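You operate a simulated robot arm through the tools that you are given. There is no shell and no other tool. Be economical: measure what you need, move in short steps, check, and stop when the job is done.

You are at the controls of a simulated robot arm. One attempt, no reset.

## Task
Swap the blue knob bar for the gold band keypad.
Fine: wind down to the marker first, then pull the steel tray out; knob bar in the teal tray; keypad clamped in the red nest, display end under the clamp; the red knob bar and the marker stay; touch no other control. Set down upright: what you pick out.

The check looks at the end state, three seconds after you hand in, the way a careful person would. Anything else that was tipped, shoved, dropped, spilled or broken makes it a failure.

## Robot
A 6-joint arm with a two-finger parallel gripper, fixed in place. Base frame: the origin is at the foot of the arm, x ahead of it, y to its left, z up; the work surface is at about z = 0.75. Lengths are in m, angles in degrees, forces in N, time in s.
With the tool pointing down near the work surface it reaches from about 0.32 to 0.82 m from the base axis. Its first joint turns from -166.0 to 166.0 degrees. Payload 3.91 kg.
The tool frame sits at the grasp point between the pads (the TCP): z along the fingers, y along the line on which they close. The tips reach 0.03 m beyond it. Largest opening 0.11 m; finger width 0.02, thickness 0.01; the body of the gripper, 0.048 by 0.112 m, starts 0.055 m behind the TCP.
Orientation is told as [roll, pitch, yaw] about the base's x, y, z axes, in that order, counted from this pose: with the fingers straight down and closing along the base's y, the tool's x points along the base's -x, its y along +y and its z along -z.

## Interface
- The arm moves only by the tool step_arm. Its argument "moves" is a list of rows, each an object (a shift or turn left out is 0, a gripper value left out holds the last) with "fingers": the finger opening in m, from 0 to 0.11; "dp": the shift along the base's x, y, z in units of 30 mm (1.0 is 30 mm), a list of three; "dr": the turn, a rotation vector about the base's x, y, z in units of 4 degrees (1.0 is 4 degrees), a list of three. In form: [{"fingers": fingers, "dp": [tx, ty, tz], "dr": [rx, ry, rz]}, ...]. A call has 1 to 12 rows; each row shifts and turns the commanded pose from where the row before left it. A call with a number of a shift or a turn outside -1 to 1 is refused whole. Rows are played at 5 a second. More than 0.05 m and 8.6 degrees between two rows, or a gripper value outside its range, and nothing of the call is played. A pose out of reach is approached as far as the arm can. The call stops where the force on the tool passes 40 N (or 10 N more than at its start, if that is more) or the arm is blocked; 0.2 s more then pass. Each finger travels about 0.045 m/s and halts on what it meets, pressing with about 26 N; the grip force reading is that of the motor and also rises with nothing between the fingers. The clock runs only during rows and for 0.2 s after the last one: add rows that do not move to give the fingers time. It gives the time, the measured TCP pose, the force on the tool (base axes), the opening and the grip force at its end, in the units of the frame above (readings bear some noise), with the torque about the TCP (base axes, N m) and any sound that the robot's microphone picked up.
- Cameras (640 x 400 px; columns grow to the right, rows downward): "scene" is fixed at [0.0505, -0.6496, 1.5199]; the picture's right is [0.70, 0.71, 0.00], its down [-0.43, 0.42, -0.80] and it looks along [-0.57, 0.56, 0.60] (base axes); focal length 214 px, centre (320, 200). "wrist" rides on the gripper at [0.077, 0.007, -0.114] in the tool frame; the picture's right is [-0.09, 1.00, 0.00], its down [-0.80, -0.07, -0.59] and it looks along [-0.59, -0.05, 0.80] (tool axes); focal length 270 px, centre (320, 200). There is no depth. A picture from a camera that has moved, and an enlarged one, comes with that camera's place and axes in the base frame and with its lens.
- snapshot(camera): a new picture of that camera. The clock stands still meanwhile.
- slide_trunk(by): slides the trunk up (or, below 0, down) by that many m; the arm rides with it, the base frame stays. It gives what a move gives, with no picture.
- close_up(camera, box): a new picture of the part [left, top, right, bottom] of that camera's present view, enlarged. The clock stands still meanwhile.
- sign_off(): hands the job in; it is judged then, once.

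Work in short steps. Places have to be worked out from the pictures, the camera data and where the tool is seen: move nearer, look again, correct. Check each grasp and each placing, and mend what went wrong. You have 120 turns and 64 pictures in all, those below and enlarged ones among them. Open the gripper and draw the arm clear of the work before you hand the job in, unless the task says otherwise; then end with one line.

The tools are called after "Request:" as a command line: name --argument value ..., lists and objects as JSON in quotes. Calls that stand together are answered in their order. step_arm: Moves the arm, as the interface text tells. Its arguments: {"type":"object","properties":{"moves":{"type":"array","items":{"type":"object","properties":{"fingers":{"type":"number"},"dp":{"type":"array","items":{"type":"number"}},"dr":{"type":"array","items":{"type":"number"}}}}}},"required":["moves"]} The other tools are called the same way: slide_trunk (by) slides the trunk up or down; snapshot (camera) takes a picture; close_up (camera, box) takes an enlarged picture of a part of a camera's view; sign_off () hands the job in.

At the start:

```text
clock: 0.0
position: [0.2633, -0.3394, 1.3361]
tool_rot: [0.0, 0.0, 0.1]
ft_force: [-0.3, -0.2, 0.0]
wrist_torque: [-0.01, 0.02, 0.02]
gripper_width: 0.1099
grip_force: 0.1
trunk travel left (down, up): [-0.575, 0.035]
```

scene: 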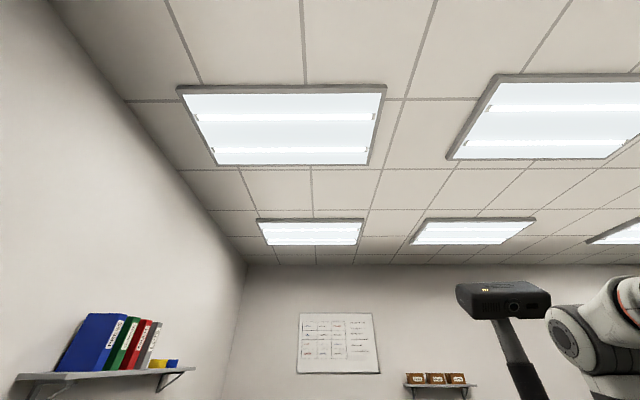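
wrist: 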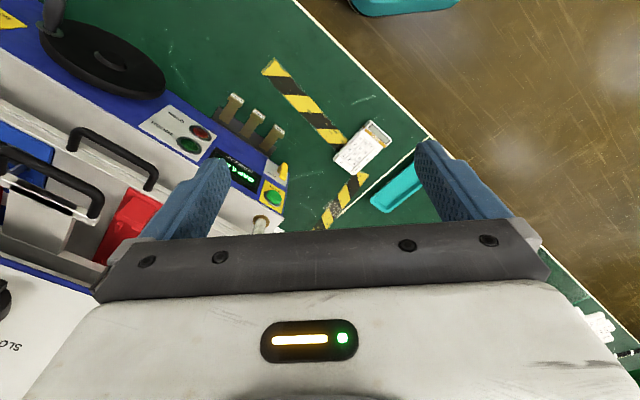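

I start by looking closer at the wrist view, since the scene camera points at the ceiling.

Request:
close_up --camera "wrist" --box '[0, 0, 320, 200]'

Request:
close_up --camera "wrist" --box '[0, 120, 200, 400]'

```text
2.00 times, centred on (160, 100) of wrist
camera zoom: at [0.1868, -0.3311, 1.4507], right [0.09, 1.0, 0.0], down [0.8, -0.07, 0.59], along [0.59, -0.05, -0.8], focal length 541 px, centre (640, 400)
```

zoom: 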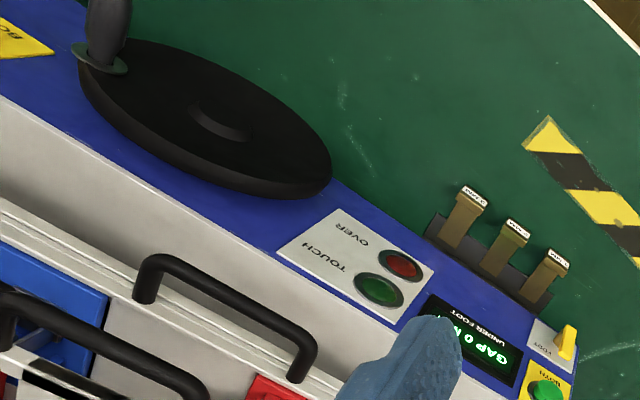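

```text
1.43 times, centred on (100, 260) of wrist
camera zoom: at [0.1868, -0.3311, 1.4507], right [0.09, 1.0, 0.0], down [0.8, -0.07, 0.59], along [0.59, -0.05, -0.8], focal length 386 px, centre (634, 114)
```

zoom: 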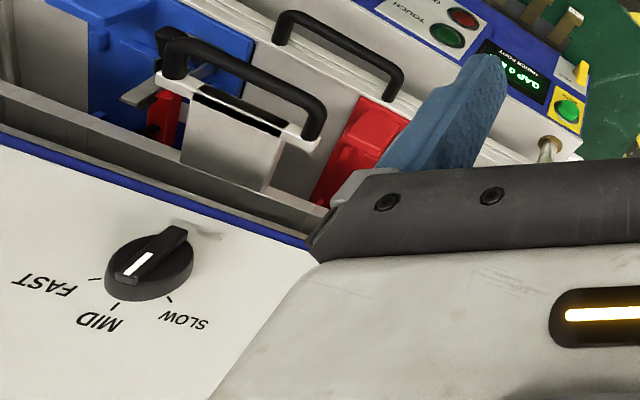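

The machine stands at my right (y < -0.4), and the white piece is near (0.53, -0.25). I shift over the machine at this height to see it.

Request:
step_arm --moves '[{"dp": [0, -1, 0]}, {"dp": [0, -1, 0]}, {"dp": [0, -1, 0]}, {"dp": [0, -1, 0]}, {"dp": [0, -1, 0]}, {"dp": [0, -1, 0]}, {"dp": [0, -1, 0]}, {"dp": [0, -1, 0]}]'

Request:
snapshot --camera "wrist"

```text
clock: 1.8
position: [0.2651, -0.5778, 1.3359]
tool_rot: [0.1, -0.1, -0.1]
ft_force: [0.1, -0.7, -0.9]
wrist_torque: [0.02, 0.0, 0.05]
gripper_width: 0.1103
grip_force: 0.0
trunk travel left (down, up): [-0.575, 0.035]
```

```text
59 pictures are left
camera wrist: at [0.189, -0.5706, 1.4503], right [0.09, 1.0, 0.0], down [0.8, -0.07, 0.59], along [0.59, -0.05, -0.8], focal length 270 px, centre (320, 200)
```

wrist: 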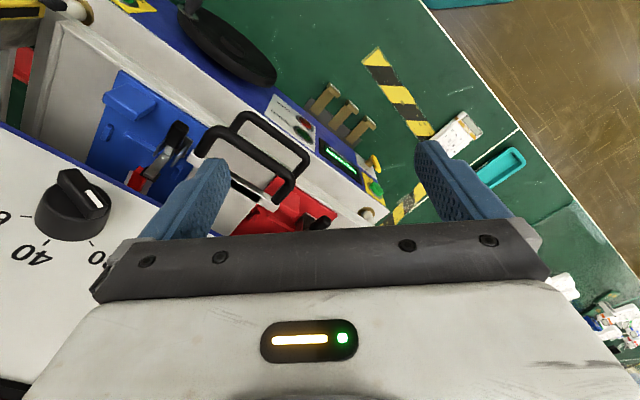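

Machine's long axis runs about 39° from x. I yaw the tool about -48° to square up with the machine.

Request:
step_arm --moves '[{"dr": [0, 0, -1]}, {"dr": [0, 0, -1]}, {"dr": [0, 0, -1]}, {"dr": [0, 0, -1]}, {"dr": [0, 0, -1]}, {"dr": [0, 0, -1]}, {"dr": [0, 0, -1]}, {"dr": [0, 0, -1]}, {"dr": [0, 0, -1]}, {"dr": [0, 0, -1]}, {"dr": [0, 0, -1]}, {"dr": [0, 0, -1]}]'

Request:
snapshot --camera "wrist"

```text
clock: 4.4
position: [0.2629, -0.5784, 1.3373]
tool_rot: [0.0, -0.1, -48.0]
ft_force: [-0.1, 0.9, 0.8]
wrist_torque: [0.0, 0.03, 0.0]
gripper_width: 0.11
grip_force: 0.0
trunk travel left (down, up): [-0.575, 0.035]
```

```text
58 pictures are left
camera wrist: at [0.2169, -0.5158, 1.4507], right [0.8, 0.6, 0.0], down [0.48, -0.64, 0.59], along [0.36, -0.48, -0.8], focal length 270 px, centre (320, 200)
```

wrist: 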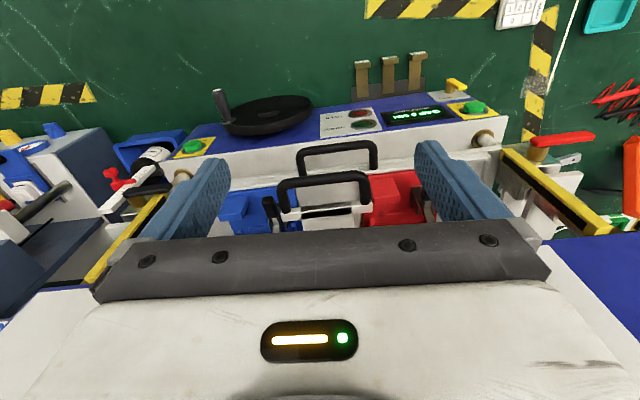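

The view is squared. I move 0.15 m outward over the machine to look down into it.

Request:
step_arm --moves '[{"dp": [0.6, -0.8, 0]}, {"dp": [0.6, -0.8, 0]}, {"dp": [0.6, -0.8, 0]}, {"dp": [0.6, -0.8, 0]}, {"dp": [0.6, -0.8, 0]}]'

Request:
snapshot --camera "wrist"

```text
clock: 5.6
position: [0.317, -0.6337, 1.3095]
tool_rot: [-0.1, 0.0, -48.0]
ft_force: [-0.4, -0.5, -0.5]
wrist_torque: [0.03, 0.04, 0.02]
gripper_width: 0.1102
grip_force: 0.0
out of reach, approached as far as the arm can: row 2, 3, 4, 5
trunk travel left (down, up): [-0.575, 0.035]
```

```text
57 pictures are left
camera wrist: at [0.2711, -0.5691, 1.4244], right [0.8, 0.6, 0.0], down [0.48, -0.64, 0.59], along [0.36, -0.47, -0.8], focal length 270 px, centre (320, 200)
```

wrist: 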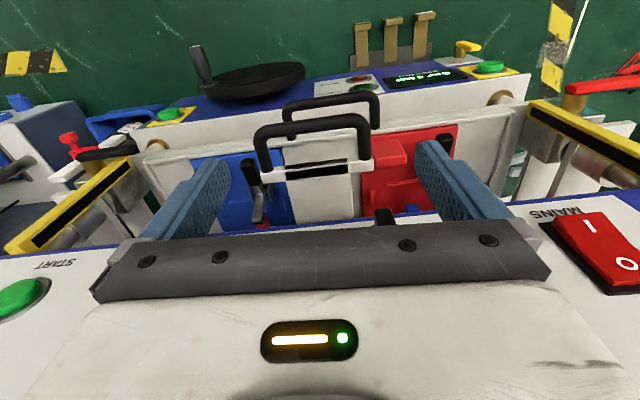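

I enlarge the middle and the upper side of the machine.

Request:
close_up --camera "wrist" --box '[180, 20, 500, 220]'

Request:
close_up --camera "wrist" --box '[0, 60, 240, 220]'

Request:
close_up --camera "wrist" --box '[440, 40, 640, 240]'

```text
2.00 times, centred on (340, 120) of wrist
camera zoom: at [0.2711, -0.5691, 1.4244], right [0.8, 0.6, 0.0], down [0.48, -0.64, 0.59], along [0.36, -0.47, -0.8], focal length 541 px, centre (280, 360)
```

zoom: 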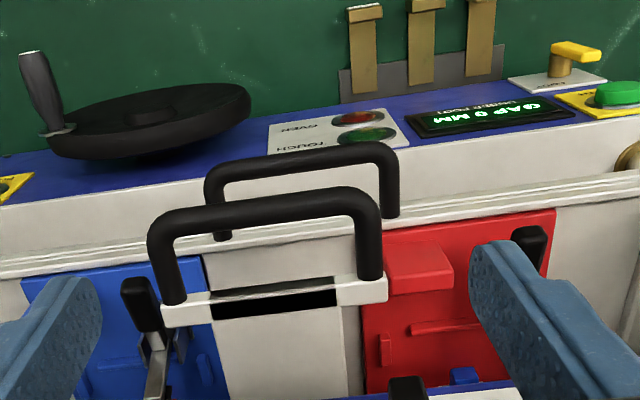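

```text
2.50 times, centred on (120, 140) of wrist
camera zoom: at [0.2711, -0.5691, 1.4244], right [0.8, 0.6, 0.0], down [0.48, -0.64, 0.59], along [0.36, -0.47, -0.8], focal length 676 px, centre (820, 350)
```

zoom: 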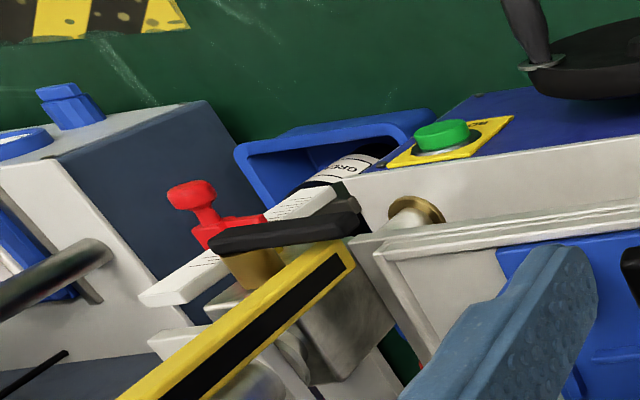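

```text
2.00 times, centred on (540, 140) of wrist
camera zoom: at [0.2711, -0.5691, 1.4244], right [0.8, 0.6, 0.0], down [0.48, -0.64, 0.59], along [0.36, -0.47, -0.8], focal length 541 px, centre (-120, 320)
```

zoom: 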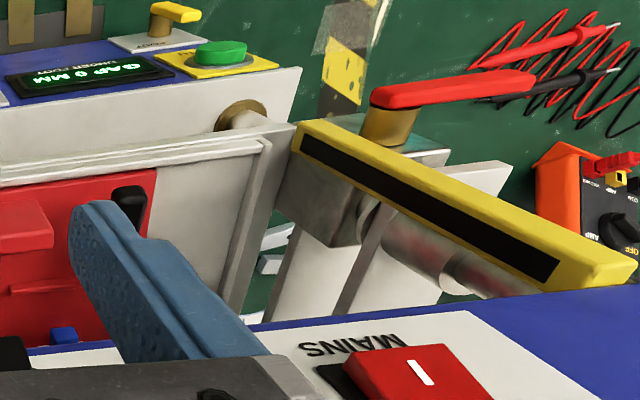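

The wrist view is too steep: by triangulation the handles are at z≈1.09–1.18 and the panel at z≈0.93. I back off toward the base and look again with a small outward tilt.

Request:
step_arm --moves '[{"dp": [-0.6, 0.8, 0.5]}, {"dp": [-0.6, 0.8, 0.5]}, {"dp": [-0.6, 0.8, 0]}, {"dp": [-0.6, 0.8, 0]}, {"dp": [-0.6, 0.8, 0], "dr": [0.8, 0.6, 0]}, {"dp": [-0.6, 0.8, 0], "dr": [0.8, 0.6, 0]}, {"dp": [-0.6, 0.8, 0], "dr": [0.8, 0.6, 0]}, {"dp": [-0.6, 0.8, 0], "dr": [0.8, 0.6, 0]}]'

Request:
snapshot --camera "wrist"

```text
clock: 7.4
position: [0.1715, -0.4384, 1.3416]
tool_rot: [1.5, 16.0, -47.7]
ft_force: [-0.5, 0.6, 0.1]
wrist_torque: [0.02, -0.03, -0.01]
gripper_width: 0.1098
grip_force: 0.0
trunk travel left (down, up): [-0.575, 0.035]
```

```text
53 pictures are left
camera wrist: at [0.1467, -0.4032, 1.4719], right [0.8, 0.6, 0.0], down [0.56, -0.75, 0.35], along [0.21, -0.28, -0.94], focal length 270 px, centre (320, 200)
```

wrist: 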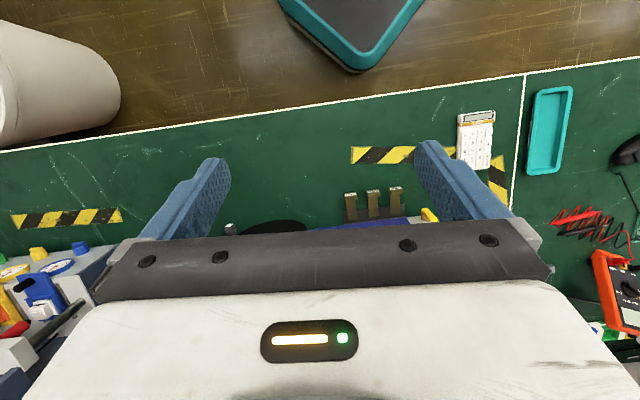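

That tilt went inward. I reverse it: 32° the other way.

Request:
step_arm --moves '[{"dr": [-0.8, -0.6, 0]}, {"dr": [-0.8, -0.6, 0]}, {"dr": [-0.8, -0.6, 0]}, {"dr": [-0.8, -0.6, 0]}, {"dr": [-0.8, -0.6, 0]}, {"dr": [-0.8, -0.6, 0]}, {"dr": [-0.8, -0.6, 0]}, {"dr": [-0.8, -0.6, 0]}, {"dr": [-0.8, -0.6, 0]}]'

Request:
snapshot --camera "wrist"

```text
clock: 9.4
position: [0.1731, -0.4374, 1.3395]
tool_rot: [-1.9, -20.0, -47.7]
ft_force: [0.6, -0.2, 0.0]
wrist_torque: [-0.04, 0.01, 0.03]
gripper_width: 0.1102
grip_force: 0.1
trunk travel left (down, up): [-0.575, 0.035]
```

```text
52 pictures are left
camera wrist: at [0.1063, -0.3467, 1.4209], right [0.8, 0.6, 0.0], down [0.33, -0.44, 0.83], along [0.5, -0.67, -0.55], focal length 270 px, centre (320, 200)
```

wrist: 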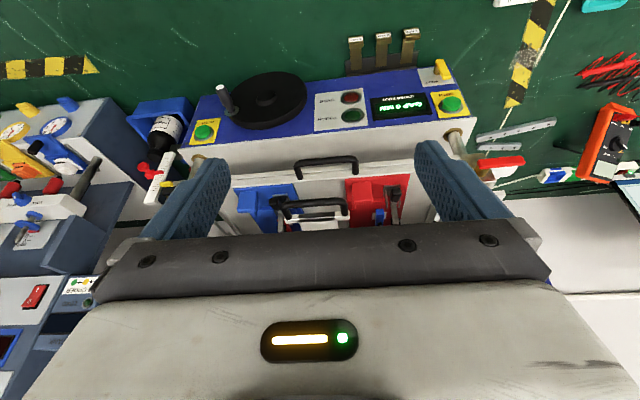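

The view is upside-down (image bottom = higher/farther), so the nests sit in a cavity beyond the front tray handle. I go lower and tilt more to see into the cavity.

Request:
step_arm --moves '[{"dp": [0, 0, -0.6], "dr": [-0.8, -0.6, 0]}, {"dp": [0, 0, -0.6], "dr": [-0.8, -0.6, 0]}, {"dp": [0, 0, -0.6], "dr": [-0.8, -0.6, 0]}, {"dp": [0, 0, -0.6], "dr": [-0.8, -0.6, 0]}, {"dp": [0, 0, -0.6], "dr": [-0.8, -0.6, 0]}, {"dp": [0, 0, -0.6], "dr": [-0.8, -0.6, 0]}]'

Request:
snapshot --camera "wrist"

```text
clock: 10.8
position: [0.1699, -0.4396, 1.2306]
tool_rot: [-5.0, -43.8, -46.0]
ft_force: [-0.3, -0.3, 0.2]
wrist_torque: [0.02, 0.03, 0.04]
gripper_width: 0.1101
grip_force: 0.1
trunk travel left (down, up): [-0.575, 0.035]
```

```text
51 pictures are left
camera wrist: at [0.09, -0.3296, 1.2599], right [0.8, 0.6, 0.0], down [0.1, -0.13, 0.99], along [0.59, -0.79, -0.17], focal length 270 px, centre (320, 200)
```

wrist: 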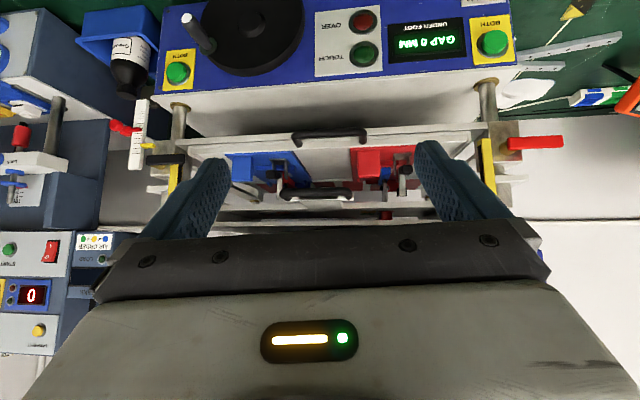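

Clear now. I enlarge the console and the cavity.

Request:
close_up --camera "wrist" --box '[100, 0, 320, 230]'

Request:
close_up --camera "wrist" --box '[300, 0, 580, 230]'

```text
1.74 times, centred on (210, 115) of wrist
camera zoom: at [0.09, -0.3296, 1.2599], right [0.8, 0.6, 0.0], down [0.1, -0.13, 0.99], along [0.59, -0.79, -0.17], focal length 470 px, centre (511, 348)
```

zoom: 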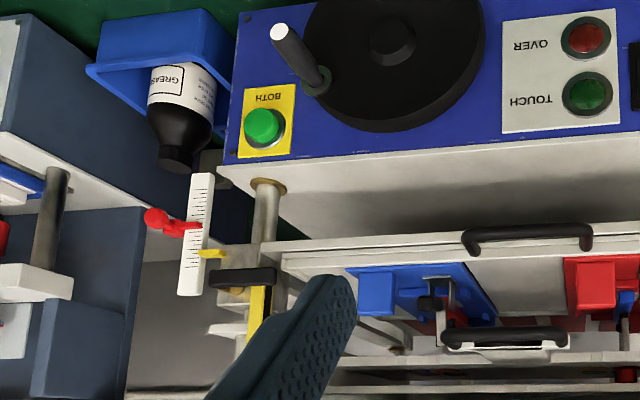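

```text
1.74 times, centred on (440, 115) of wrist
camera zoom: at [0.09, -0.3296, 1.2599], right [0.8, 0.6, 0.0], down [0.1, -0.13, 0.99], along [0.59, -0.79, -0.17], focal length 470 px, centre (111, 348)
```

zoom: 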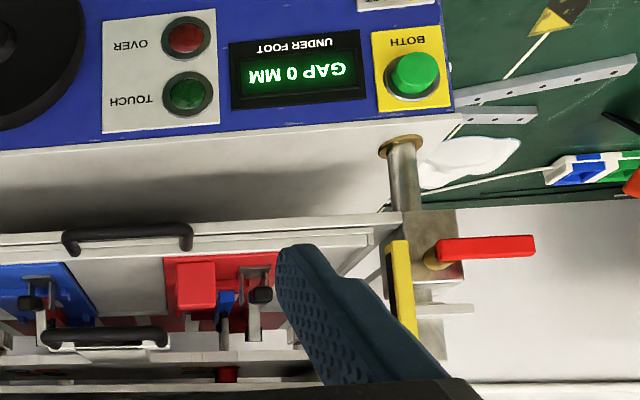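

The machine lies at 45° in the base frame; the tray's near handle is at about (0.34,-0.65,1.09) and the handwheel at about (0.24,-0.74,0.93). I go up and a bit closer for zoomed views into the nests and the scale.

Request:
step_arm --moves '[{"dp": [0.5, -0.5, 0.9], "dr": [0.7, 0.7, 0]}, {"dp": [0.5, -0.5, 0.9], "dr": [0.7, 0.7, 0]}, {"dp": [0.5, -0.5, 0.9], "dr": [0.7, 0.7, 0]}, {"dp": [0, 0, 0.9], "dr": [0.7, 0.7, 0]}]'

Request:
close_up --camera "wrist" --box '[220, 90, 440, 230]'

Request:
close_up --camera "wrist" --box '[80, 40, 300, 180]'

```text
clock: 11.8
position: [0.2207, -0.4833, 1.3401]
tool_rot: [-5.2, -27.9, -45.9]
ft_force: [0.7, -0.4, -0.3]
wrist_torque: [-0.02, 0.03, 0.0]
gripper_width: 0.1101
grip_force: 0.1
trunk travel left (down, up): [-0.575, 0.035]
```

```text
2.86 times, centred on (330, 160) of wrist
camera zoom: at [0.1472, -0.3836, 1.4049], right [0.8, 0.6, -0.04], down [0.29, -0.32, 0.9], along [0.53, -0.73, -0.43], focal length 772 px, centre (291, 314)
```

zoom: 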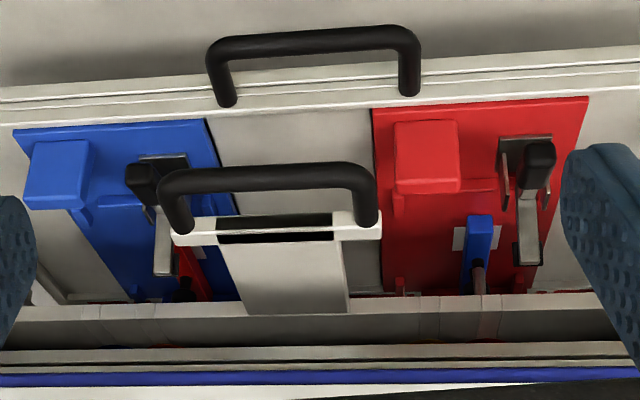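

```text
2.86 times, centred on (190, 110) of wrist
camera zoom: at [0.1472, -0.3836, 1.4049], right [0.8, 0.6, -0.04], down [0.29, -0.32, 0.9], along [0.53, -0.73, -0.43], focal length 772 px, centre (691, 457)
```

zoom: 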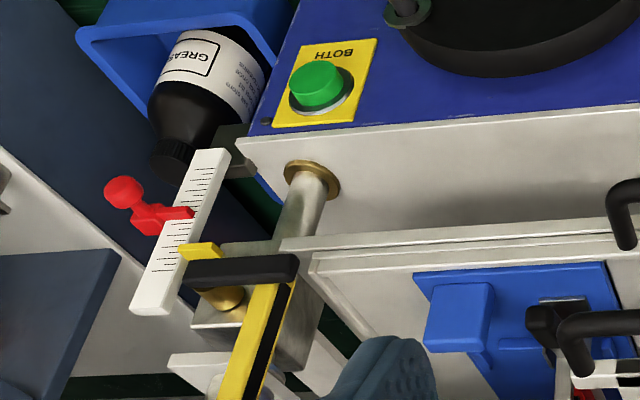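

Nests, clamps and both handles are visible. I need a side view to understand the heights, so I swing around to the right end of the machine.

Request:
step_arm --moves '[{"dp": [0.69, 0.92, -0.2], "dr": [0, 0, -1]}, {"dp": [0.69, 0.92, -0.2], "dr": [0, 0, -1]}, {"dp": [0.69, 0.92, -0.2], "dr": [0, 0, -1]}, {"dp": [0.69, 0.92, -0.2], "dr": [0, 0, -1]}, {"dp": [0.69, 0.92, -0.2], "dr": [0, 0, -1]}, {"dp": [0.69, 0.92, -0.2], "dr": [0, 0, -1]}, {"dp": [0.69, 0.92, -0.2], "dr": [0, 0, -1]}, {"dp": [0.69, 0.92, -0.2], "dr": [0, 0, -1]}, {"dp": [0.69, 0.92, -0.2], "dr": [0, 0, -1]}, {"dp": [0.69, 0.92, -0.2], "dr": [0, 0, -1]}, {"dp": [0.69, 0.92, -0.2], "dr": [0, 0, -1]}]'

Request:
snapshot --camera "wrist"

```text
clock: 14.2
position: [0.4473, -0.179, 1.2705]
tool_rot: [-5.3, -28.0, -90.0]
ft_force: [1.3, -0.1, -0.3]
wrist_torque: [0.01, 0.03, -0.01]
gripper_width: 0.1099
grip_force: 0.0
trunk travel left (down, up): [-0.575, 0.035]
```

```text
46 pictures are left
camera wrist: at [0.4644, -0.0571, 1.3346], right [0.99, -0.12, -0.04], down [-0.01, -0.43, 0.9], along [-0.12, -0.9, -0.43], focal length 270 px, centre (320, 200)
```

wrist: 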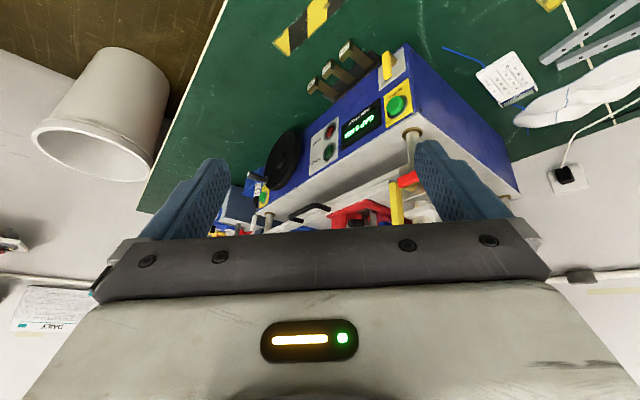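

A second keypad (blue band) lies at the right end of the mat, so bands must be checked. I tilt up further to bring the platform into view from this side.

Request:
step_arm --moves '[{"dp": [0, 0, -0.4], "dr": [-1, 0.1, 0]}, {"dp": [0, 0, -0.4], "dr": [-1, 0.1, 0]}, {"dp": [0, 0, -0.4], "dr": [-1, 0.1, 0]}, {"dp": [0, 0, -0.4], "dr": [-1, 0.1, 0]}, {"dp": [0, 0, 0], "dr": [-1, 0.1, 0]}, {"dp": [0, 0, 0], "dr": [-1, 0.1, 0]}]'

Request:
close_up --camera "wrist" --box '[150, 0, 500, 240]'

```text
clock: 15.6
position: [0.447, -0.178, 1.2256]
tool_rot: [-9.2, -52.1, -87.2]
ft_force: [0.3, -1.1, 0.2]
wrist_torque: [0.01, -0.03, 0.02]
gripper_width: 0.1101
grip_force: 0.1
trunk travel left (down, up): [-0.575, 0.035]
```

```text
1.67 times, centred on (325, 120) of wrist
camera zoom: at [0.4655, -0.041, 1.2336], right [0.99, -0.13, -0.03], down [0.03, -0.02, 1.0], along [-0.13, -0.99, -0.02], focal length 450 px, centre (312, 333)
```

zoom: 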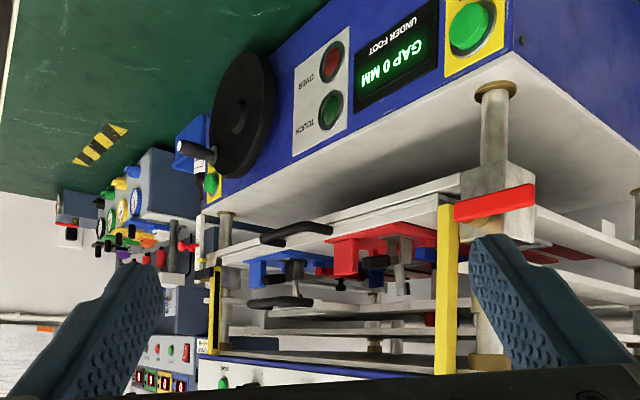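

I zoom into the plates from this level side view.

Request:
close_up --camera "wrist" --box '[255, 115, 425, 222]'

```text
3.74 times, centred on (340, 168) of wrist
camera zoom: at [0.4655, -0.041, 1.2336], right [0.99, -0.13, -0.03], down [0.03, -0.02, 1.0], along [-0.13, -0.99, -0.02], focal length 1010 px, centre (245, 318)
```

zoom: 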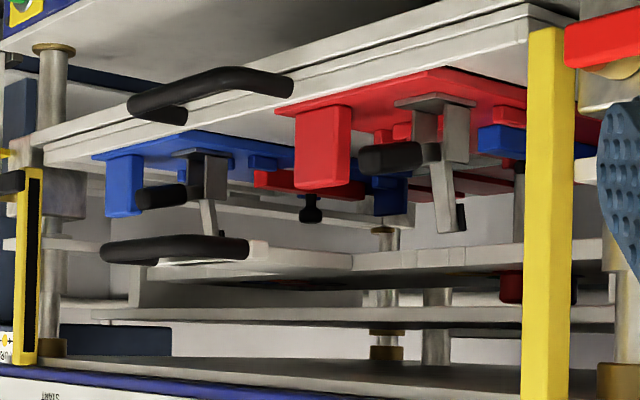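

The bed plate with nests rides on the pillars (yellow pointer against the scale with the red marker). I go back to the front at a lower level to see handle 2 and the feet above the nests.

Request:
step_arm --moves '[{"dp": [-0.84, -0.79, -0.2], "dr": [0, 0, 1]}, {"dp": [-0.84, -0.79, -0.2], "dr": [0, 0, 1]}, {"dp": [-0.84, -0.79, -0.2], "dr": [0, 0, 1]}, {"dp": [-0.84, -0.79, -0.2], "dr": [0, 0, 1]}, {"dp": [-0.84, -0.79, -0.2], "dr": [0, 0, 1]}, {"dp": [-0.84, -0.79, -0.2], "dr": [0, 0, 1]}, {"dp": [-0.84, -0.79, -0.2], "dr": [0, 0, 1]}, {"dp": [-0.84, -0.79, -0.2], "dr": [0, 0, 1]}, {"dp": [-0.84, -0.79, -0.2], "dr": [0, 0, 1]}, {"dp": [-0.84, -0.79, -0.2], "dr": [0, 0, 1]}, {"dp": [-0.84, -0.79, -0.2], "dr": [0, 0, 1]}]'

Request:
close_up --camera "wrist" --box '[160, 70, 490, 230]'

```text
clock: 18.0
position: [0.2965, -0.365, 1.1611]
tool_rot: [-10.1, -51.5, -47.3]
ft_force: [-0.8, 0.6, 0.0]
wrist_torque: [0.0, 0.0, 0.02]
gripper_width: 0.11
grip_force: 0.0
out of reach, approached as far as the arm can: row 8, 9, 10, 11
trunk travel left (down, up): [-0.575, 0.035]
```

```text
1.94 times, centred on (325, 150) of wrist
camera zoom: at [0.2239, -0.2463, 1.1706], right [0.85, 0.52, -0.04], down [0.05, 0.0, 1.0], along [0.52, -0.85, -0.02], focal length 524 px, centre (310, 297)
```

zoom: 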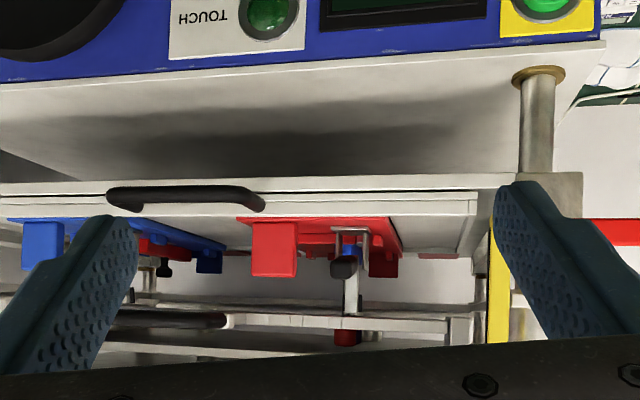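

The crank knob points toward the base on a nearly vertical wheel face (normal ≈17° up); hub near (0.24,-0.72,0.90). I move toward a spot in front of the wheel, first checking how the commanded pose follows after the reach limit.

Request:
step_arm --moves '[{"dp": [-0.5, -0.9, 0]}, {"dp": [-0.5, -0.9, 0]}, {"dp": [-0.5, -0.9, 0]}]'

```text
clock: 18.8
position: [0.2918, -0.4001, 1.1776]
tool_rot: [-11.3, -48.7, -48.0]
ft_force: [-0.3, -0.6, -0.9]
wrist_torque: [0.0, 0.03, -0.01]
gripper_width: 0.11
grip_force: 0.1
out of reach, approached as far as the arm can: row 1, 2, 3
trunk travel left (down, up): [-0.575, 0.035]
```

Request:
step_arm --moves '[{"dp": [0, -1, 0]}, {"dp": [0, -1, 0]}, {"dp": [0, -1, 0]}]'

```text
clock: 19.6
position: [0.3308, -0.4677, 1.1802]
tool_rot: [-11.1, -49.6, -47.7]
ft_force: [0.4, -0.1, 0.5]
wrist_torque: [-0.01, 0.0, 0.02]
gripper_width: 0.1097
grip_force: 0.1
out of reach, approached as far as the arm can: row 1, 2, 3
trunk travel left (down, up): [-0.575, 0.035]
```

The reach limit is distorting the pose; I untilt and raise to bring the command back into reach before continuing.

Request:
step_arm --moves '[{"dp": [0, 0, 0.7], "dr": [0.7, 0.7, 0]}, {"dp": [0, 0, 0.7], "dr": [0.7, 0.7, 0]}, {"dp": [0, 0, 0.7], "dr": [0.7, 0.7, 0]}, {"dp": [0, 0, 0.7], "dr": [0.7, 0.7, 0]}, {"dr": [0.7, 0.7, 0]}, {"dr": [0.7, 0.7, 0]}]'

```text
clock: 21.0
position: [0.324, -0.5117, 1.2466]
tool_rot: [-17.8, -53.4, -43.3]
ft_force: [-0.4, 0.5, 0.4]
wrist_torque: [0.03, 0.03, 0.0]
gripper_width: 0.11
grip_force: 0.0
out of reach, approached as far as the arm can: row 2, 3, 4, 5, 6
trunk travel left (down, up): [-0.575, 0.035]
```

The IK seems stuck at a wrist limit; I test by turning the yaw back the way it came.

Request:
step_arm --moves '[{"dr": [0, 0, -1]}, {"dr": [0, 0, -1]}, {"dr": [0, 0, -1]}]'

Request:
snapshot --camera "wrist"

```text
clock: 21.8
position: [0.3218, -0.5177, 1.2475]
tool_rot: [-19.0, -52.8, -52.1]
ft_force: [0.8, -0.5, -0.1]
wrist_torque: [-0.04, 0.02, 0.04]
gripper_width: 0.1103
grip_force: 0.0
out of reach, approached as far as the arm can: row 1
trunk travel left (down, up): [-0.575, 0.035]
```

```text
42 pictures are left
camera wrist: at [0.2761, -0.386, 1.2517], right [0.93, 0.33, -0.13], down [0.11, 0.06, 0.99], along [0.34, -0.94, 0.02], focal length 270 px, centre (320, 200)
```

wrist: 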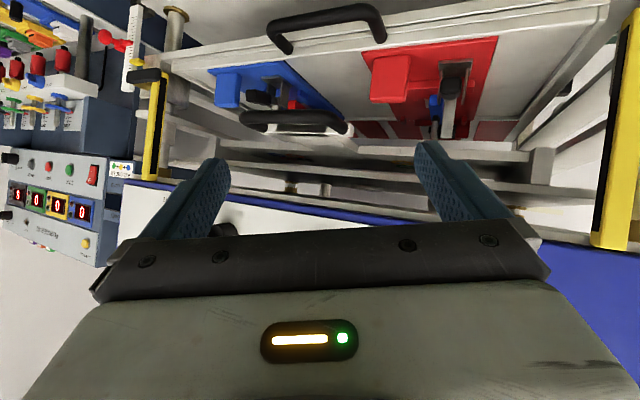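

Rows pass again; the view shows bed, nests and frame well. Now I untilt while backing off.

Request:
step_arm --moves '[{"dp": [-0.5, 0.5, 0.3]}, {"dp": [-0.5, 0.5, 0.3]}, {"dp": [-0.5, 0.5, 0.3], "dr": [1, 0.3, 0]}, {"dr": [1, 0.3, 0]}, {"dr": [1, 0.3, 0]}]'

```text
clock: 23.0
position: [0.2783, -0.473, 1.2763]
tool_rot: [-13.1, -40.7, -56.4]
ft_force: [-0.4, 0.0, 0.0]
wrist_torque: [0.0, -0.02, 0.01]
gripper_width: 0.1099
grip_force: 0.0
trunk travel left (down, up): [-0.575, 0.035]
```

All in reach again. I slide left to stand in front of the handwheel.

Request:
step_arm --moves '[{"dp": [-0.9, -0.3, 0], "dr": [0.3, 0, 0.5]}, {"dp": [-0.9, -0.3, 0], "dr": [0.3, 0, 0.5]}, {"dp": [-0.9, -0.3, 0], "dr": [0.3, 0, 0.5]}, {"dp": [-0.9, -0.3, 0], "dr": [0.3, 0, 0.5]}, {"dp": [-0.9, -0.3, 0]}, {"dp": [-0.9, -0.3, 0]}, {"dp": [-0.9, -0.3, 0]}]'

Request:
slide_trunk --by -0.15

Request:
snapshot --camera "wrist"

```text
clock: 24.6
position: [0.0884, -0.5343, 1.2741]
tool_rot: [-9.4, -37.0, -50.7]
ft_force: [0.1, 0.2, 0.8]
wrist_torque: [-0.02, 0.01, 0.04]
gripper_width: 0.1098
grip_force: 0.1
trunk travel left (down, up): [-0.575, 0.035]
```

```text
clock: 26.4
position: [0.0894, -0.535, 1.1238]
tool_rot: [-9.3, -37.0, -50.8]
ft_force: [-0.1, 0.0, 0.4]
wrist_torque: [0.0, -0.02, 0.02]
gripper_width: 0.1096
grip_force: 0.1
trunk travel left (down, up): [-0.425, 0.185]
```

```text
41 pictures are left
camera wrist: at [0.0275, -0.4174, 1.1674], right [0.87, 0.49, -0.08], down [0.2, -0.2, 0.96], along [0.46, -0.85, -0.27], focal length 270 px, centre (320, 200)
```

wrist: 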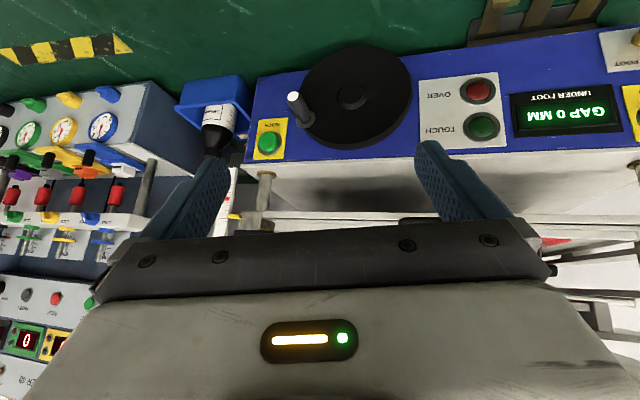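

Hub is near (0.232,-0.713,0.898), radius ≈0.08, knob at upper-left around (0.165,-0.755,0.92). I square the yaw, narrow the fingers and approach the knob.

Request:
step_arm --moves '[{"fingers": 0.07, "dp": [0.1, -0.8, -0.4], "dr": [0, 0, 1]}, {"dp": [0.1, -0.8, -0.4], "dr": [0, 0, 1]}, {"dp": [0.1, -0.8, -0.4], "dr": [0, 0, 1]}, {"dp": [0.1, -0.8, -0.4]}, {"dp": [0, -0.8, -0.4]}]'

Request:
snapshot --camera "wrist"

```text
clock: 27.6
position: [0.1011, -0.6542, 1.0627]
tool_rot: [-9.2, -37.0, -38.7]
ft_force: [0.5, 0.7, 0.3]
wrist_torque: [0.0, 0.04, -0.01]
gripper_width: 0.0699
grip_force: 0.0
trunk travel left (down, up): [-0.425, 0.185]
```

```text
40 pictures are left
camera wrist: at [0.0171, -0.5529, 1.1059], right [0.75, 0.66, -0.08], down [0.23, -0.15, 0.96], along [0.62, -0.73, -0.27], focal length 270 px, centre (320, 200)
```

wrist: 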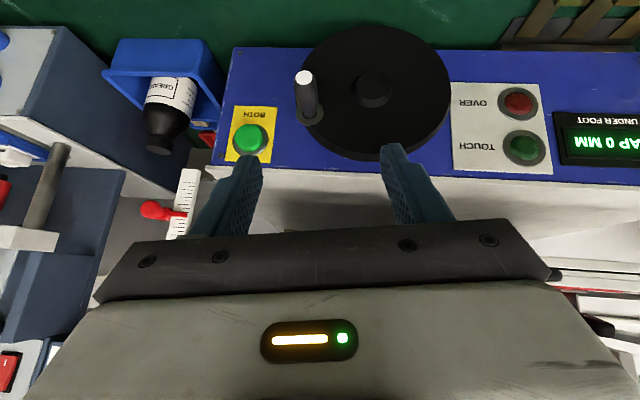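

Two views agree: the knob is horizontal, from (0.192,-0.786,0.915) to tip (0.147,-0.747,0.915); hub (0.246,-0.737,0.876), crank radius ≈0.085. I lower the fingers around the knob.

Request:
step_arm --moves '[{"dp": [0.38, -0.69, -0.98]}, {"dp": [0.38, -0.69, -0.98]}, {"dp": [0.38, -0.69, -0.98]}, {"dp": [0.38, -0.69, -0.98]}, {"dp": [0.38, -0.69, -0.98]}]'

Request:
snapshot --camera "wrist"

```text
clock: 28.8
position: [0.1562, -0.7562, 0.9175]
tool_rot: [-9.4, -37.0, -38.8]
ft_force: [0.3, 0.6, -0.1]
wrist_torque: [0.0, 0.0, -0.02]
gripper_width: 0.0702
grip_force: 0.1
trunk travel left (down, up): [-0.425, 0.185]
```

```text
39 pictures are left
camera wrist: at [0.0718, -0.6544, 0.9603], right [0.75, 0.66, -0.08], down [0.24, -0.15, 0.96], along [0.62, -0.73, -0.27], focal length 270 px, centre (320, 200)
```

wrist: 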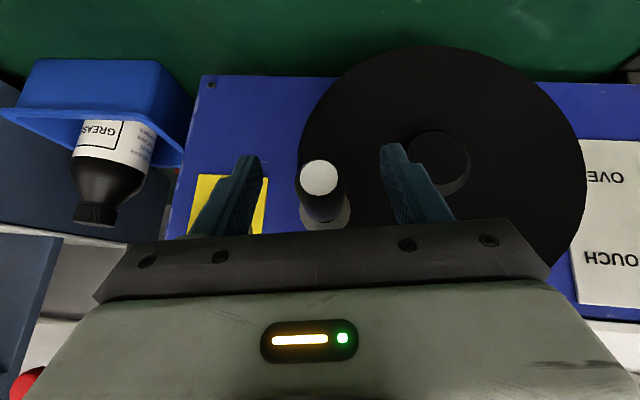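

The knob sits between the fingers. I close on it.

Request:
step_arm --moves '[{"fingers": 0.0}, {}, {}, {}, {}]'

```text
clock: 29.9
position: [0.1556, -0.7552, 0.9173]
tool_rot: [-9.3, -36.9, -38.8]
ft_force: [2.2, 2.8, -1.3]
wrist_torque: [-0.15, -0.11, -0.48]
gripper_width: 0.0242
grip_force: 44.9
trunk travel left (down, up): [-0.425, 0.185]
```

Gripped at 24 mm. I test a 28° clockwise (operator view) turn and read the display.

Request:
step_arm --moves '[{"dp": [-0.1, -0.1, -0.34]}, {"dp": [-0.09, -0.09, -0.35]}, {"dp": [-0.04, -0.04, -0.35]}, {"dp": [-0.02, -0.02, -0.36]}, {}]'

Request:
snapshot --camera "wrist"

```text
clock: 31.1
position: [0.1481, -0.7642, 0.8774]
tool_rot: [-9.4, -37.0, -38.8]
ft_force: [-10.7, 7.9, 12.8]
wrist_torque: [0.28, -0.11, -0.45]
gripper_width: 0.0238
grip_force: 45.3
trunk travel left (down, up): [-0.425, 0.185]
```

```text
38 pictures are left
camera wrist: at [0.0638, -0.6618, 0.9199], right [0.75, 0.66, -0.08], down [0.23, -0.15, 0.96], along [0.62, -0.74, -0.27], focal length 270 px, centre (320, 200)
```

wrist: 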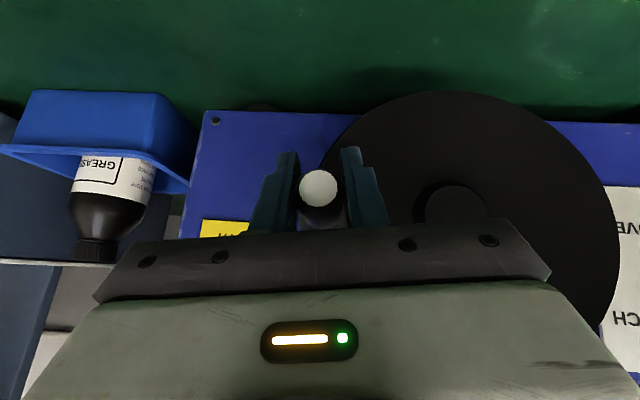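

The wheel turns at about 13 N. Before going on I release and back off to check the pointer direction on the scale.

Request:
step_arm --moves '[{"fingers": 0.07}, {}, {}, {"dp": [-0.36, 0.5, 0.78]}, {"dp": [-0.36, 0.5, 0.78]}, {"dp": [-0.36, 0.5, 0.78]}, {"dp": [-0.36, 0.5, 0.78]}, {"dp": [-0.36, 0.5, 0.78]}]'

Request:
snapshot --camera "wrist"

```text
clock: 33.0
position: [0.0961, -0.6881, 0.9914]
tool_rot: [-9.3, -37.0, -38.7]
ft_force: [-0.4, 0.4, 0.3]
wrist_torque: [-0.02, 0.01, 0.03]
gripper_width: 0.0701
grip_force: 0.0
trunk travel left (down, up): [-0.425, 0.185]
```

```text
37 pictures are left
camera wrist: at [0.0128, -0.587, 1.0345], right [0.75, 0.66, -0.08], down [0.23, -0.15, 0.96], along [0.62, -0.73, -0.27], focal length 270 px, centre (320, 200)
```

wrist: 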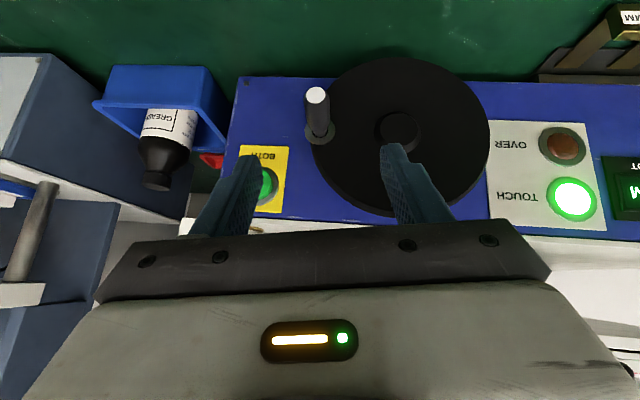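

TOUCH has lit, so clockwise closed the gap (probably raised the bed). I rise to see the display and the scale.

Request:
step_arm --moves '[{"dp": [-0.1, 0.5, 0.9]}, {"dp": [-0.1, 0.5, 0.9]}, {"dp": [-0.1, 0.5, 0.9]}, {"dp": [0, 0.5, 0.9]}, {"dp": [0, 0, 0.9]}]'

Request:
close_up --camera "wrist" --box '[140, 80, 300, 230]'

Request:
snapshot --camera "wrist"

```text
clock: 34.1
position: [0.0892, -0.6302, 1.1286]
tool_rot: [-9.3, -37.0, -38.7]
ft_force: [0.3, 0.4, -0.4]
wrist_torque: [-0.01, -0.01, -0.02]
gripper_width: 0.07
grip_force: 0.1
trunk travel left (down, up): [-0.425, 0.185]
```

```text
2.67 times, centred on (220, 155) of wrist
camera zoom: at [0.0038, -0.5289, 1.1717], right [0.75, 0.66, -0.08], down [0.23, -0.15, 0.96], along [0.62, -0.73, -0.27], focal length 721 px, centre (587, 320)
```

zoom: 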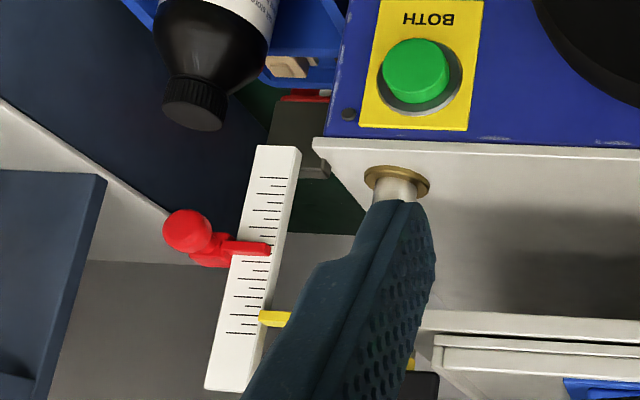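

```text
35 pictures are left
camera wrist: at [0.0038, -0.5289, 1.1717], right [0.75, 0.66, -0.08], down [0.23, -0.15, 0.96], along [0.62, -0.73, -0.27], focal length 270 px, centre (320, 200)
```

wrist: 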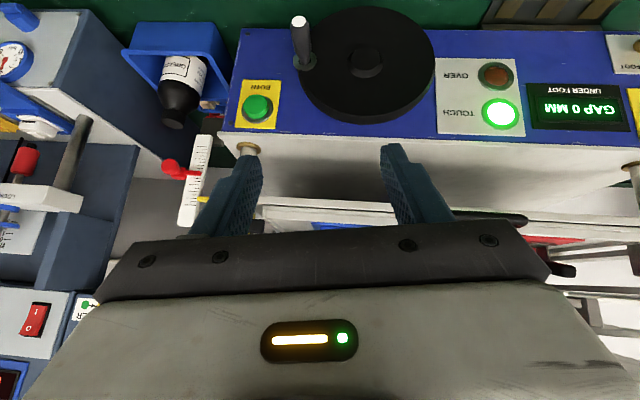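

Confirmed: clockwise raised the pointer, so down is counter-clockwise; the red marker is about 45 mm below. I return to the knob the same way and grip it.

Request:
step_arm --moves '[{"dp": [0, 0, -0.9]}, {"dp": [0, -0.5, -0.9]}, {"dp": [0.1, -0.5, -0.9]}, {"dp": [0.1, -0.5, -0.9]}, {"dp": [0.1, -0.5, -0.9]}, {"dp": [0.36, -0.5, -0.78]}, {"dp": [0.36, -0.5, -0.78]}, {"dp": [0.36, -0.5, -0.78]}, {"dp": [0.36, -0.5, -0.78]}, {"dp": [0.34, -0.5, -0.74]}]'

Request:
step_arm --moves '[{"fingers": 0.0}, {}, {}, {}, {}]'

```text
clock: 36.4
position: [0.1492, -0.7649, 0.8753]
tool_rot: [-9.4, -37.0, -38.7]
ft_force: [-0.3, 0.1, -1.2]
wrist_torque: [0.04, 0.02, 0.03]
gripper_width: 0.0699
grip_force: 0.0
trunk travel left (down, up): [-0.425, 0.185]
```

```text
clock: 37.5
position: [0.1487, -0.7652, 0.8758]
tool_rot: [-9.3, -37.0, -38.8]
ft_force: [-2.6, -5.5, 0.6]
wrist_torque: [-0.11, -0.06, -0.49]
gripper_width: 0.0238
grip_force: 45.1
trunk travel left (down, up): [-0.425, 0.185]
```

Gripped. I turn counter-clockwise 60° up the arc.

Request:
step_arm --moves '[{"dp": [0.03, 0.03, 0.51]}, {"dp": [0.09, 0.09, 0.49]}, {"dp": [0.15, 0.15, 0.46]}, {"dp": [0.21, 0.21, 0.42]}, {"dp": [0.25, 0.25, 0.36]}, {"dp": [0.3, 0.3, 0.29]}, {}]'

```text
clock: 39.1
position: [0.1796, -0.7357, 0.9522]
tool_rot: [-9.5, -37.0, -38.7]
ft_force: [-1.1, -4.3, -1.0]
wrist_torque: [-0.05, 0.14, -0.53]
gripper_width: 0.024
grip_force: 45.3
trunk travel left (down, up): [-0.425, 0.185]
```

Smooth. I go on to about 100° and look from the held pose.

Request:
step_arm --moves '[{"dp": [0.33, 0.33, 0.22]}, {"dp": [0.35, 0.35, 0.13]}, {"dp": [0.36, 0.36, 0.04]}, {"dp": [0.36, 0.36, -0.04]}, {}]'

Request:
snapshot --camera "wrist"

```text
clock: 40.4
position: [0.2222, -0.6939, 0.9617]
tool_rot: [-9.3, -36.9, -38.7]
ft_force: [1.8, -7.5, 4.1]
wrist_torque: [-0.5, -0.17, -0.5]
gripper_width: 0.0239
grip_force: 44.8
trunk travel left (down, up): [-0.425, 0.185]
```

```text
34 pictures are left
camera wrist: at [0.1371, -0.5916, 1.0038], right [0.75, 0.66, -0.08], down [0.24, -0.16, 0.96], along [0.62, -0.73, -0.27], focal length 270 px, centre (320, 200)
```

wrist: 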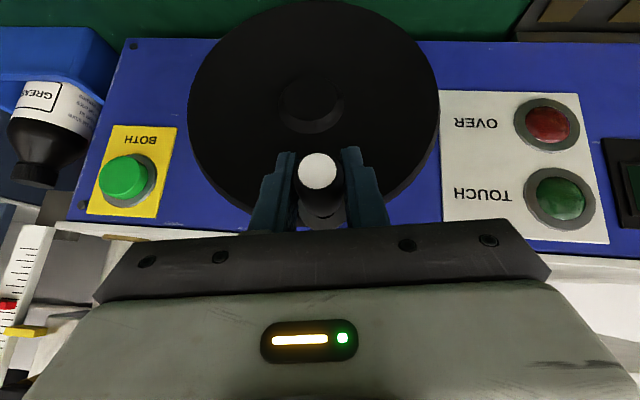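

The scale is visible at lower left; I zoom on it.

Request:
close_up --camera "wrist" --box '[0, 210, 120, 400]'

```text
2.11 times, centred on (60, 305) of wrist
camera zoom: at [0.1371, -0.5916, 1.0038], right [0.75, 0.66, -0.08], down [0.24, -0.16, 0.96], along [0.62, -0.73, -0.27], focal length 569 px, centre (867, -21)
```

zoom: 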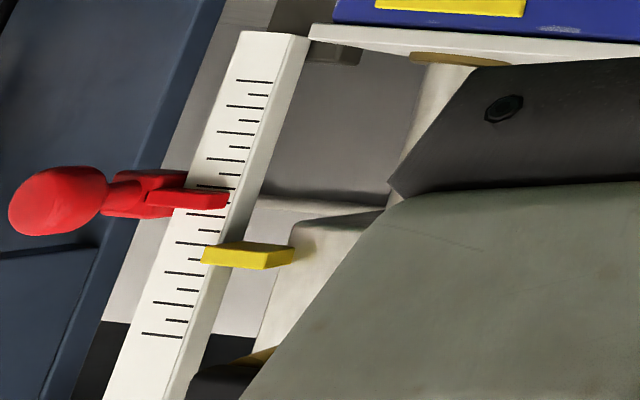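

Pointer is about 3.6 ticks above the red marker after ~5 ticks for 97°. I turn 50° more.

Request:
step_arm --moves '[{"dp": [0.35, 0.35, -0.13]}, {"dp": [0.33, 0.33, -0.22]}, {"dp": [0.3, 0.3, -0.29]}, {"dp": [0.25, 0.25, -0.36]}, {"dp": [0.21, 0.21, -0.42]}, {}]'

Request:
snapshot --camera "wrist"

```text
clock: 41.8
position: [0.265, -0.6493, 0.9171]
tool_rot: [-9.3, -37.0, -38.9]
ft_force: [-14.5, -3.3, -0.7]
wrist_torque: [-0.24, 0.31, -0.92]
gripper_width: 0.0236
grip_force: 44.9
trunk travel left (down, up): [-0.425, 0.185]
```

```text
32 pictures are left
camera wrist: at [0.1804, -0.5476, 0.9608], right [0.75, 0.66, -0.07], down [0.23, -0.16, 0.96], along [0.62, -0.73, -0.27], focal length 270 px, centre (320, 200)
```

wrist: 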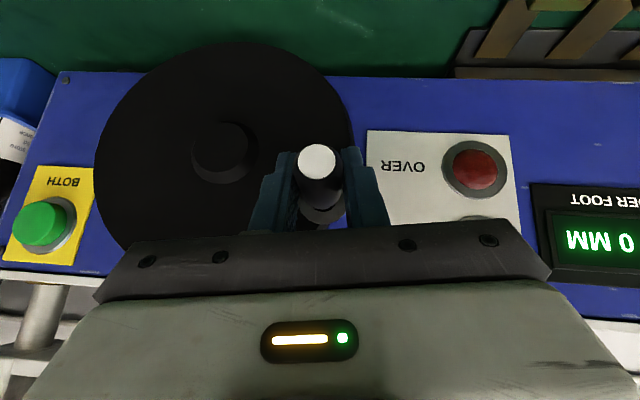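

Nearly there; I turn 15° more, then release a little, retreat and read the scale.

Request:
step_arm --moves '[{"dp": [0.12, 0.12, -0.34]}, {"dp": [0.09, 0.09, -0.37]}, {}, {"fingers": 0.05}, {}, {}, {"dp": [-0.36, 0.5, 0.78]}, {"dp": [-0.36, 0.5, 0.78]}, {"dp": [-0.36, 0.5, 0.78]}, {"dp": [-0.36, 0.5, 0.78]}, {"dp": [-0.36, 0.5, 0.78]}, {"dp": [-0.36, 0.5, 0.78]}]'

Request:
step_arm --moves '[{"dp": [-0.9, -0.3, 0.8]}, {"dp": [-0.9, -0.3, 0.8]}, {"dp": [-0.9, -0.3, 0.8]}, {"dp": [-0.9, -0.3, 0]}, {"dp": [-0.9, -0.3, 0]}]'

Request:
snapshot --camera "wrist"

```text
clock: 44.4
position: [0.2094, -0.5511, 1.0402]
tool_rot: [-9.3, -37.0, -38.7]
ft_force: [-0.4, 1.0, 0.5]
wrist_torque: [0.02, 0.02, 0.01]
gripper_width: 0.05
grip_force: 0.0
trunk travel left (down, up): [-0.425, 0.185]
```

```text
clock: 45.5
position: [0.07, -0.5968, 1.114]
tool_rot: [-9.2, -37.0, -38.7]
ft_force: [0.2, -0.2, 0.6]
wrist_torque: [-0.03, -0.01, 0.03]
gripper_width: 0.0502
grip_force: 0.0
trunk travel left (down, up): [-0.425, 0.185]
```

```text
31 pictures are left
camera wrist: at [-0.0144, -0.495, 1.1557], right [0.75, 0.66, -0.08], down [0.23, -0.15, 0.96], along [0.62, -0.73, -0.27], focal length 270 px, centre (320, 200)
```

wrist: 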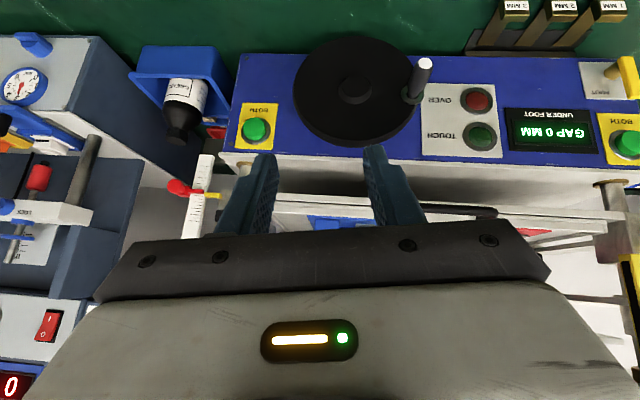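

Request:
close_up --camera "wrist" --box '[160, 140, 260, 245]'

```text
3.81 times, centred on (210, 192) of wrist
camera zoom: at [-0.0144, -0.495, 1.1557], right [0.75, 0.66, -0.08], down [0.23, -0.15, 0.96], along [0.62, -0.73, -0.27], focal length 1030 px, centre (739, 229)
```

zoom: 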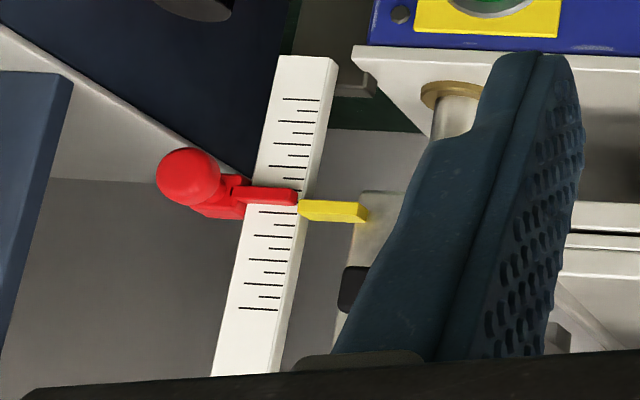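

Nearly at the mark; the apparent remaining offset is about half a tick to one tick, with parallax. I lower the camera to pointer height (z≈1.04) to read it squarely.

Request:
step_arm --moves '[{"dp": [0, 0, -0.7], "dr": [-0.7, -0.7, 0]}, {"dp": [0, 0, -0.7], "dr": [-0.7, -0.7, 0]}, {"dp": [0, 0, -0.7], "dr": [-0.7, -0.7, 0]}, {"dp": [0, 0, -0.6], "dr": [-0.7, -0.7, 0]}]'

Request:
close_up --camera "wrist" --box '[150, 120, 280, 260]'

```text
clock: 46.5
position: [0.0731, -0.5967, 1.028]
tool_rot: [-12.2, -52.6, -36.7]
ft_force: [-0.2, 0.3, 0.5]
wrist_torque: [0.01, 0.01, -0.02]
gripper_width: 0.05
grip_force: 0.1
trunk travel left (down, up): [-0.425, 0.185]
```

```text
2.86 times, centred on (215, 190) of wrist
camera zoom: at [-0.0158, -0.4904, 1.0353], right [0.76, 0.65, -0.06], down [0.04, 0.04, 1.0], along [0.65, -0.76, 0.0], focal length 772 px, centre (620, 229)
```

zoom: 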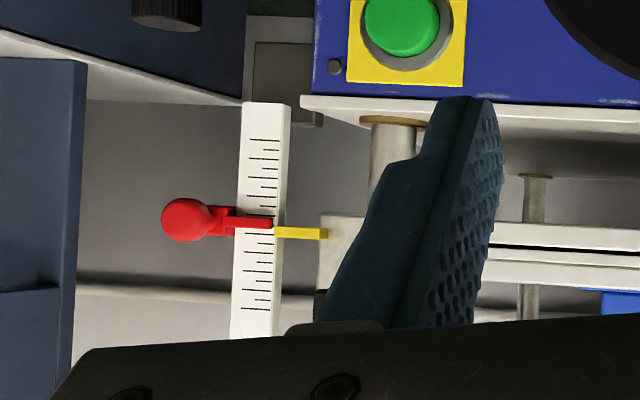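

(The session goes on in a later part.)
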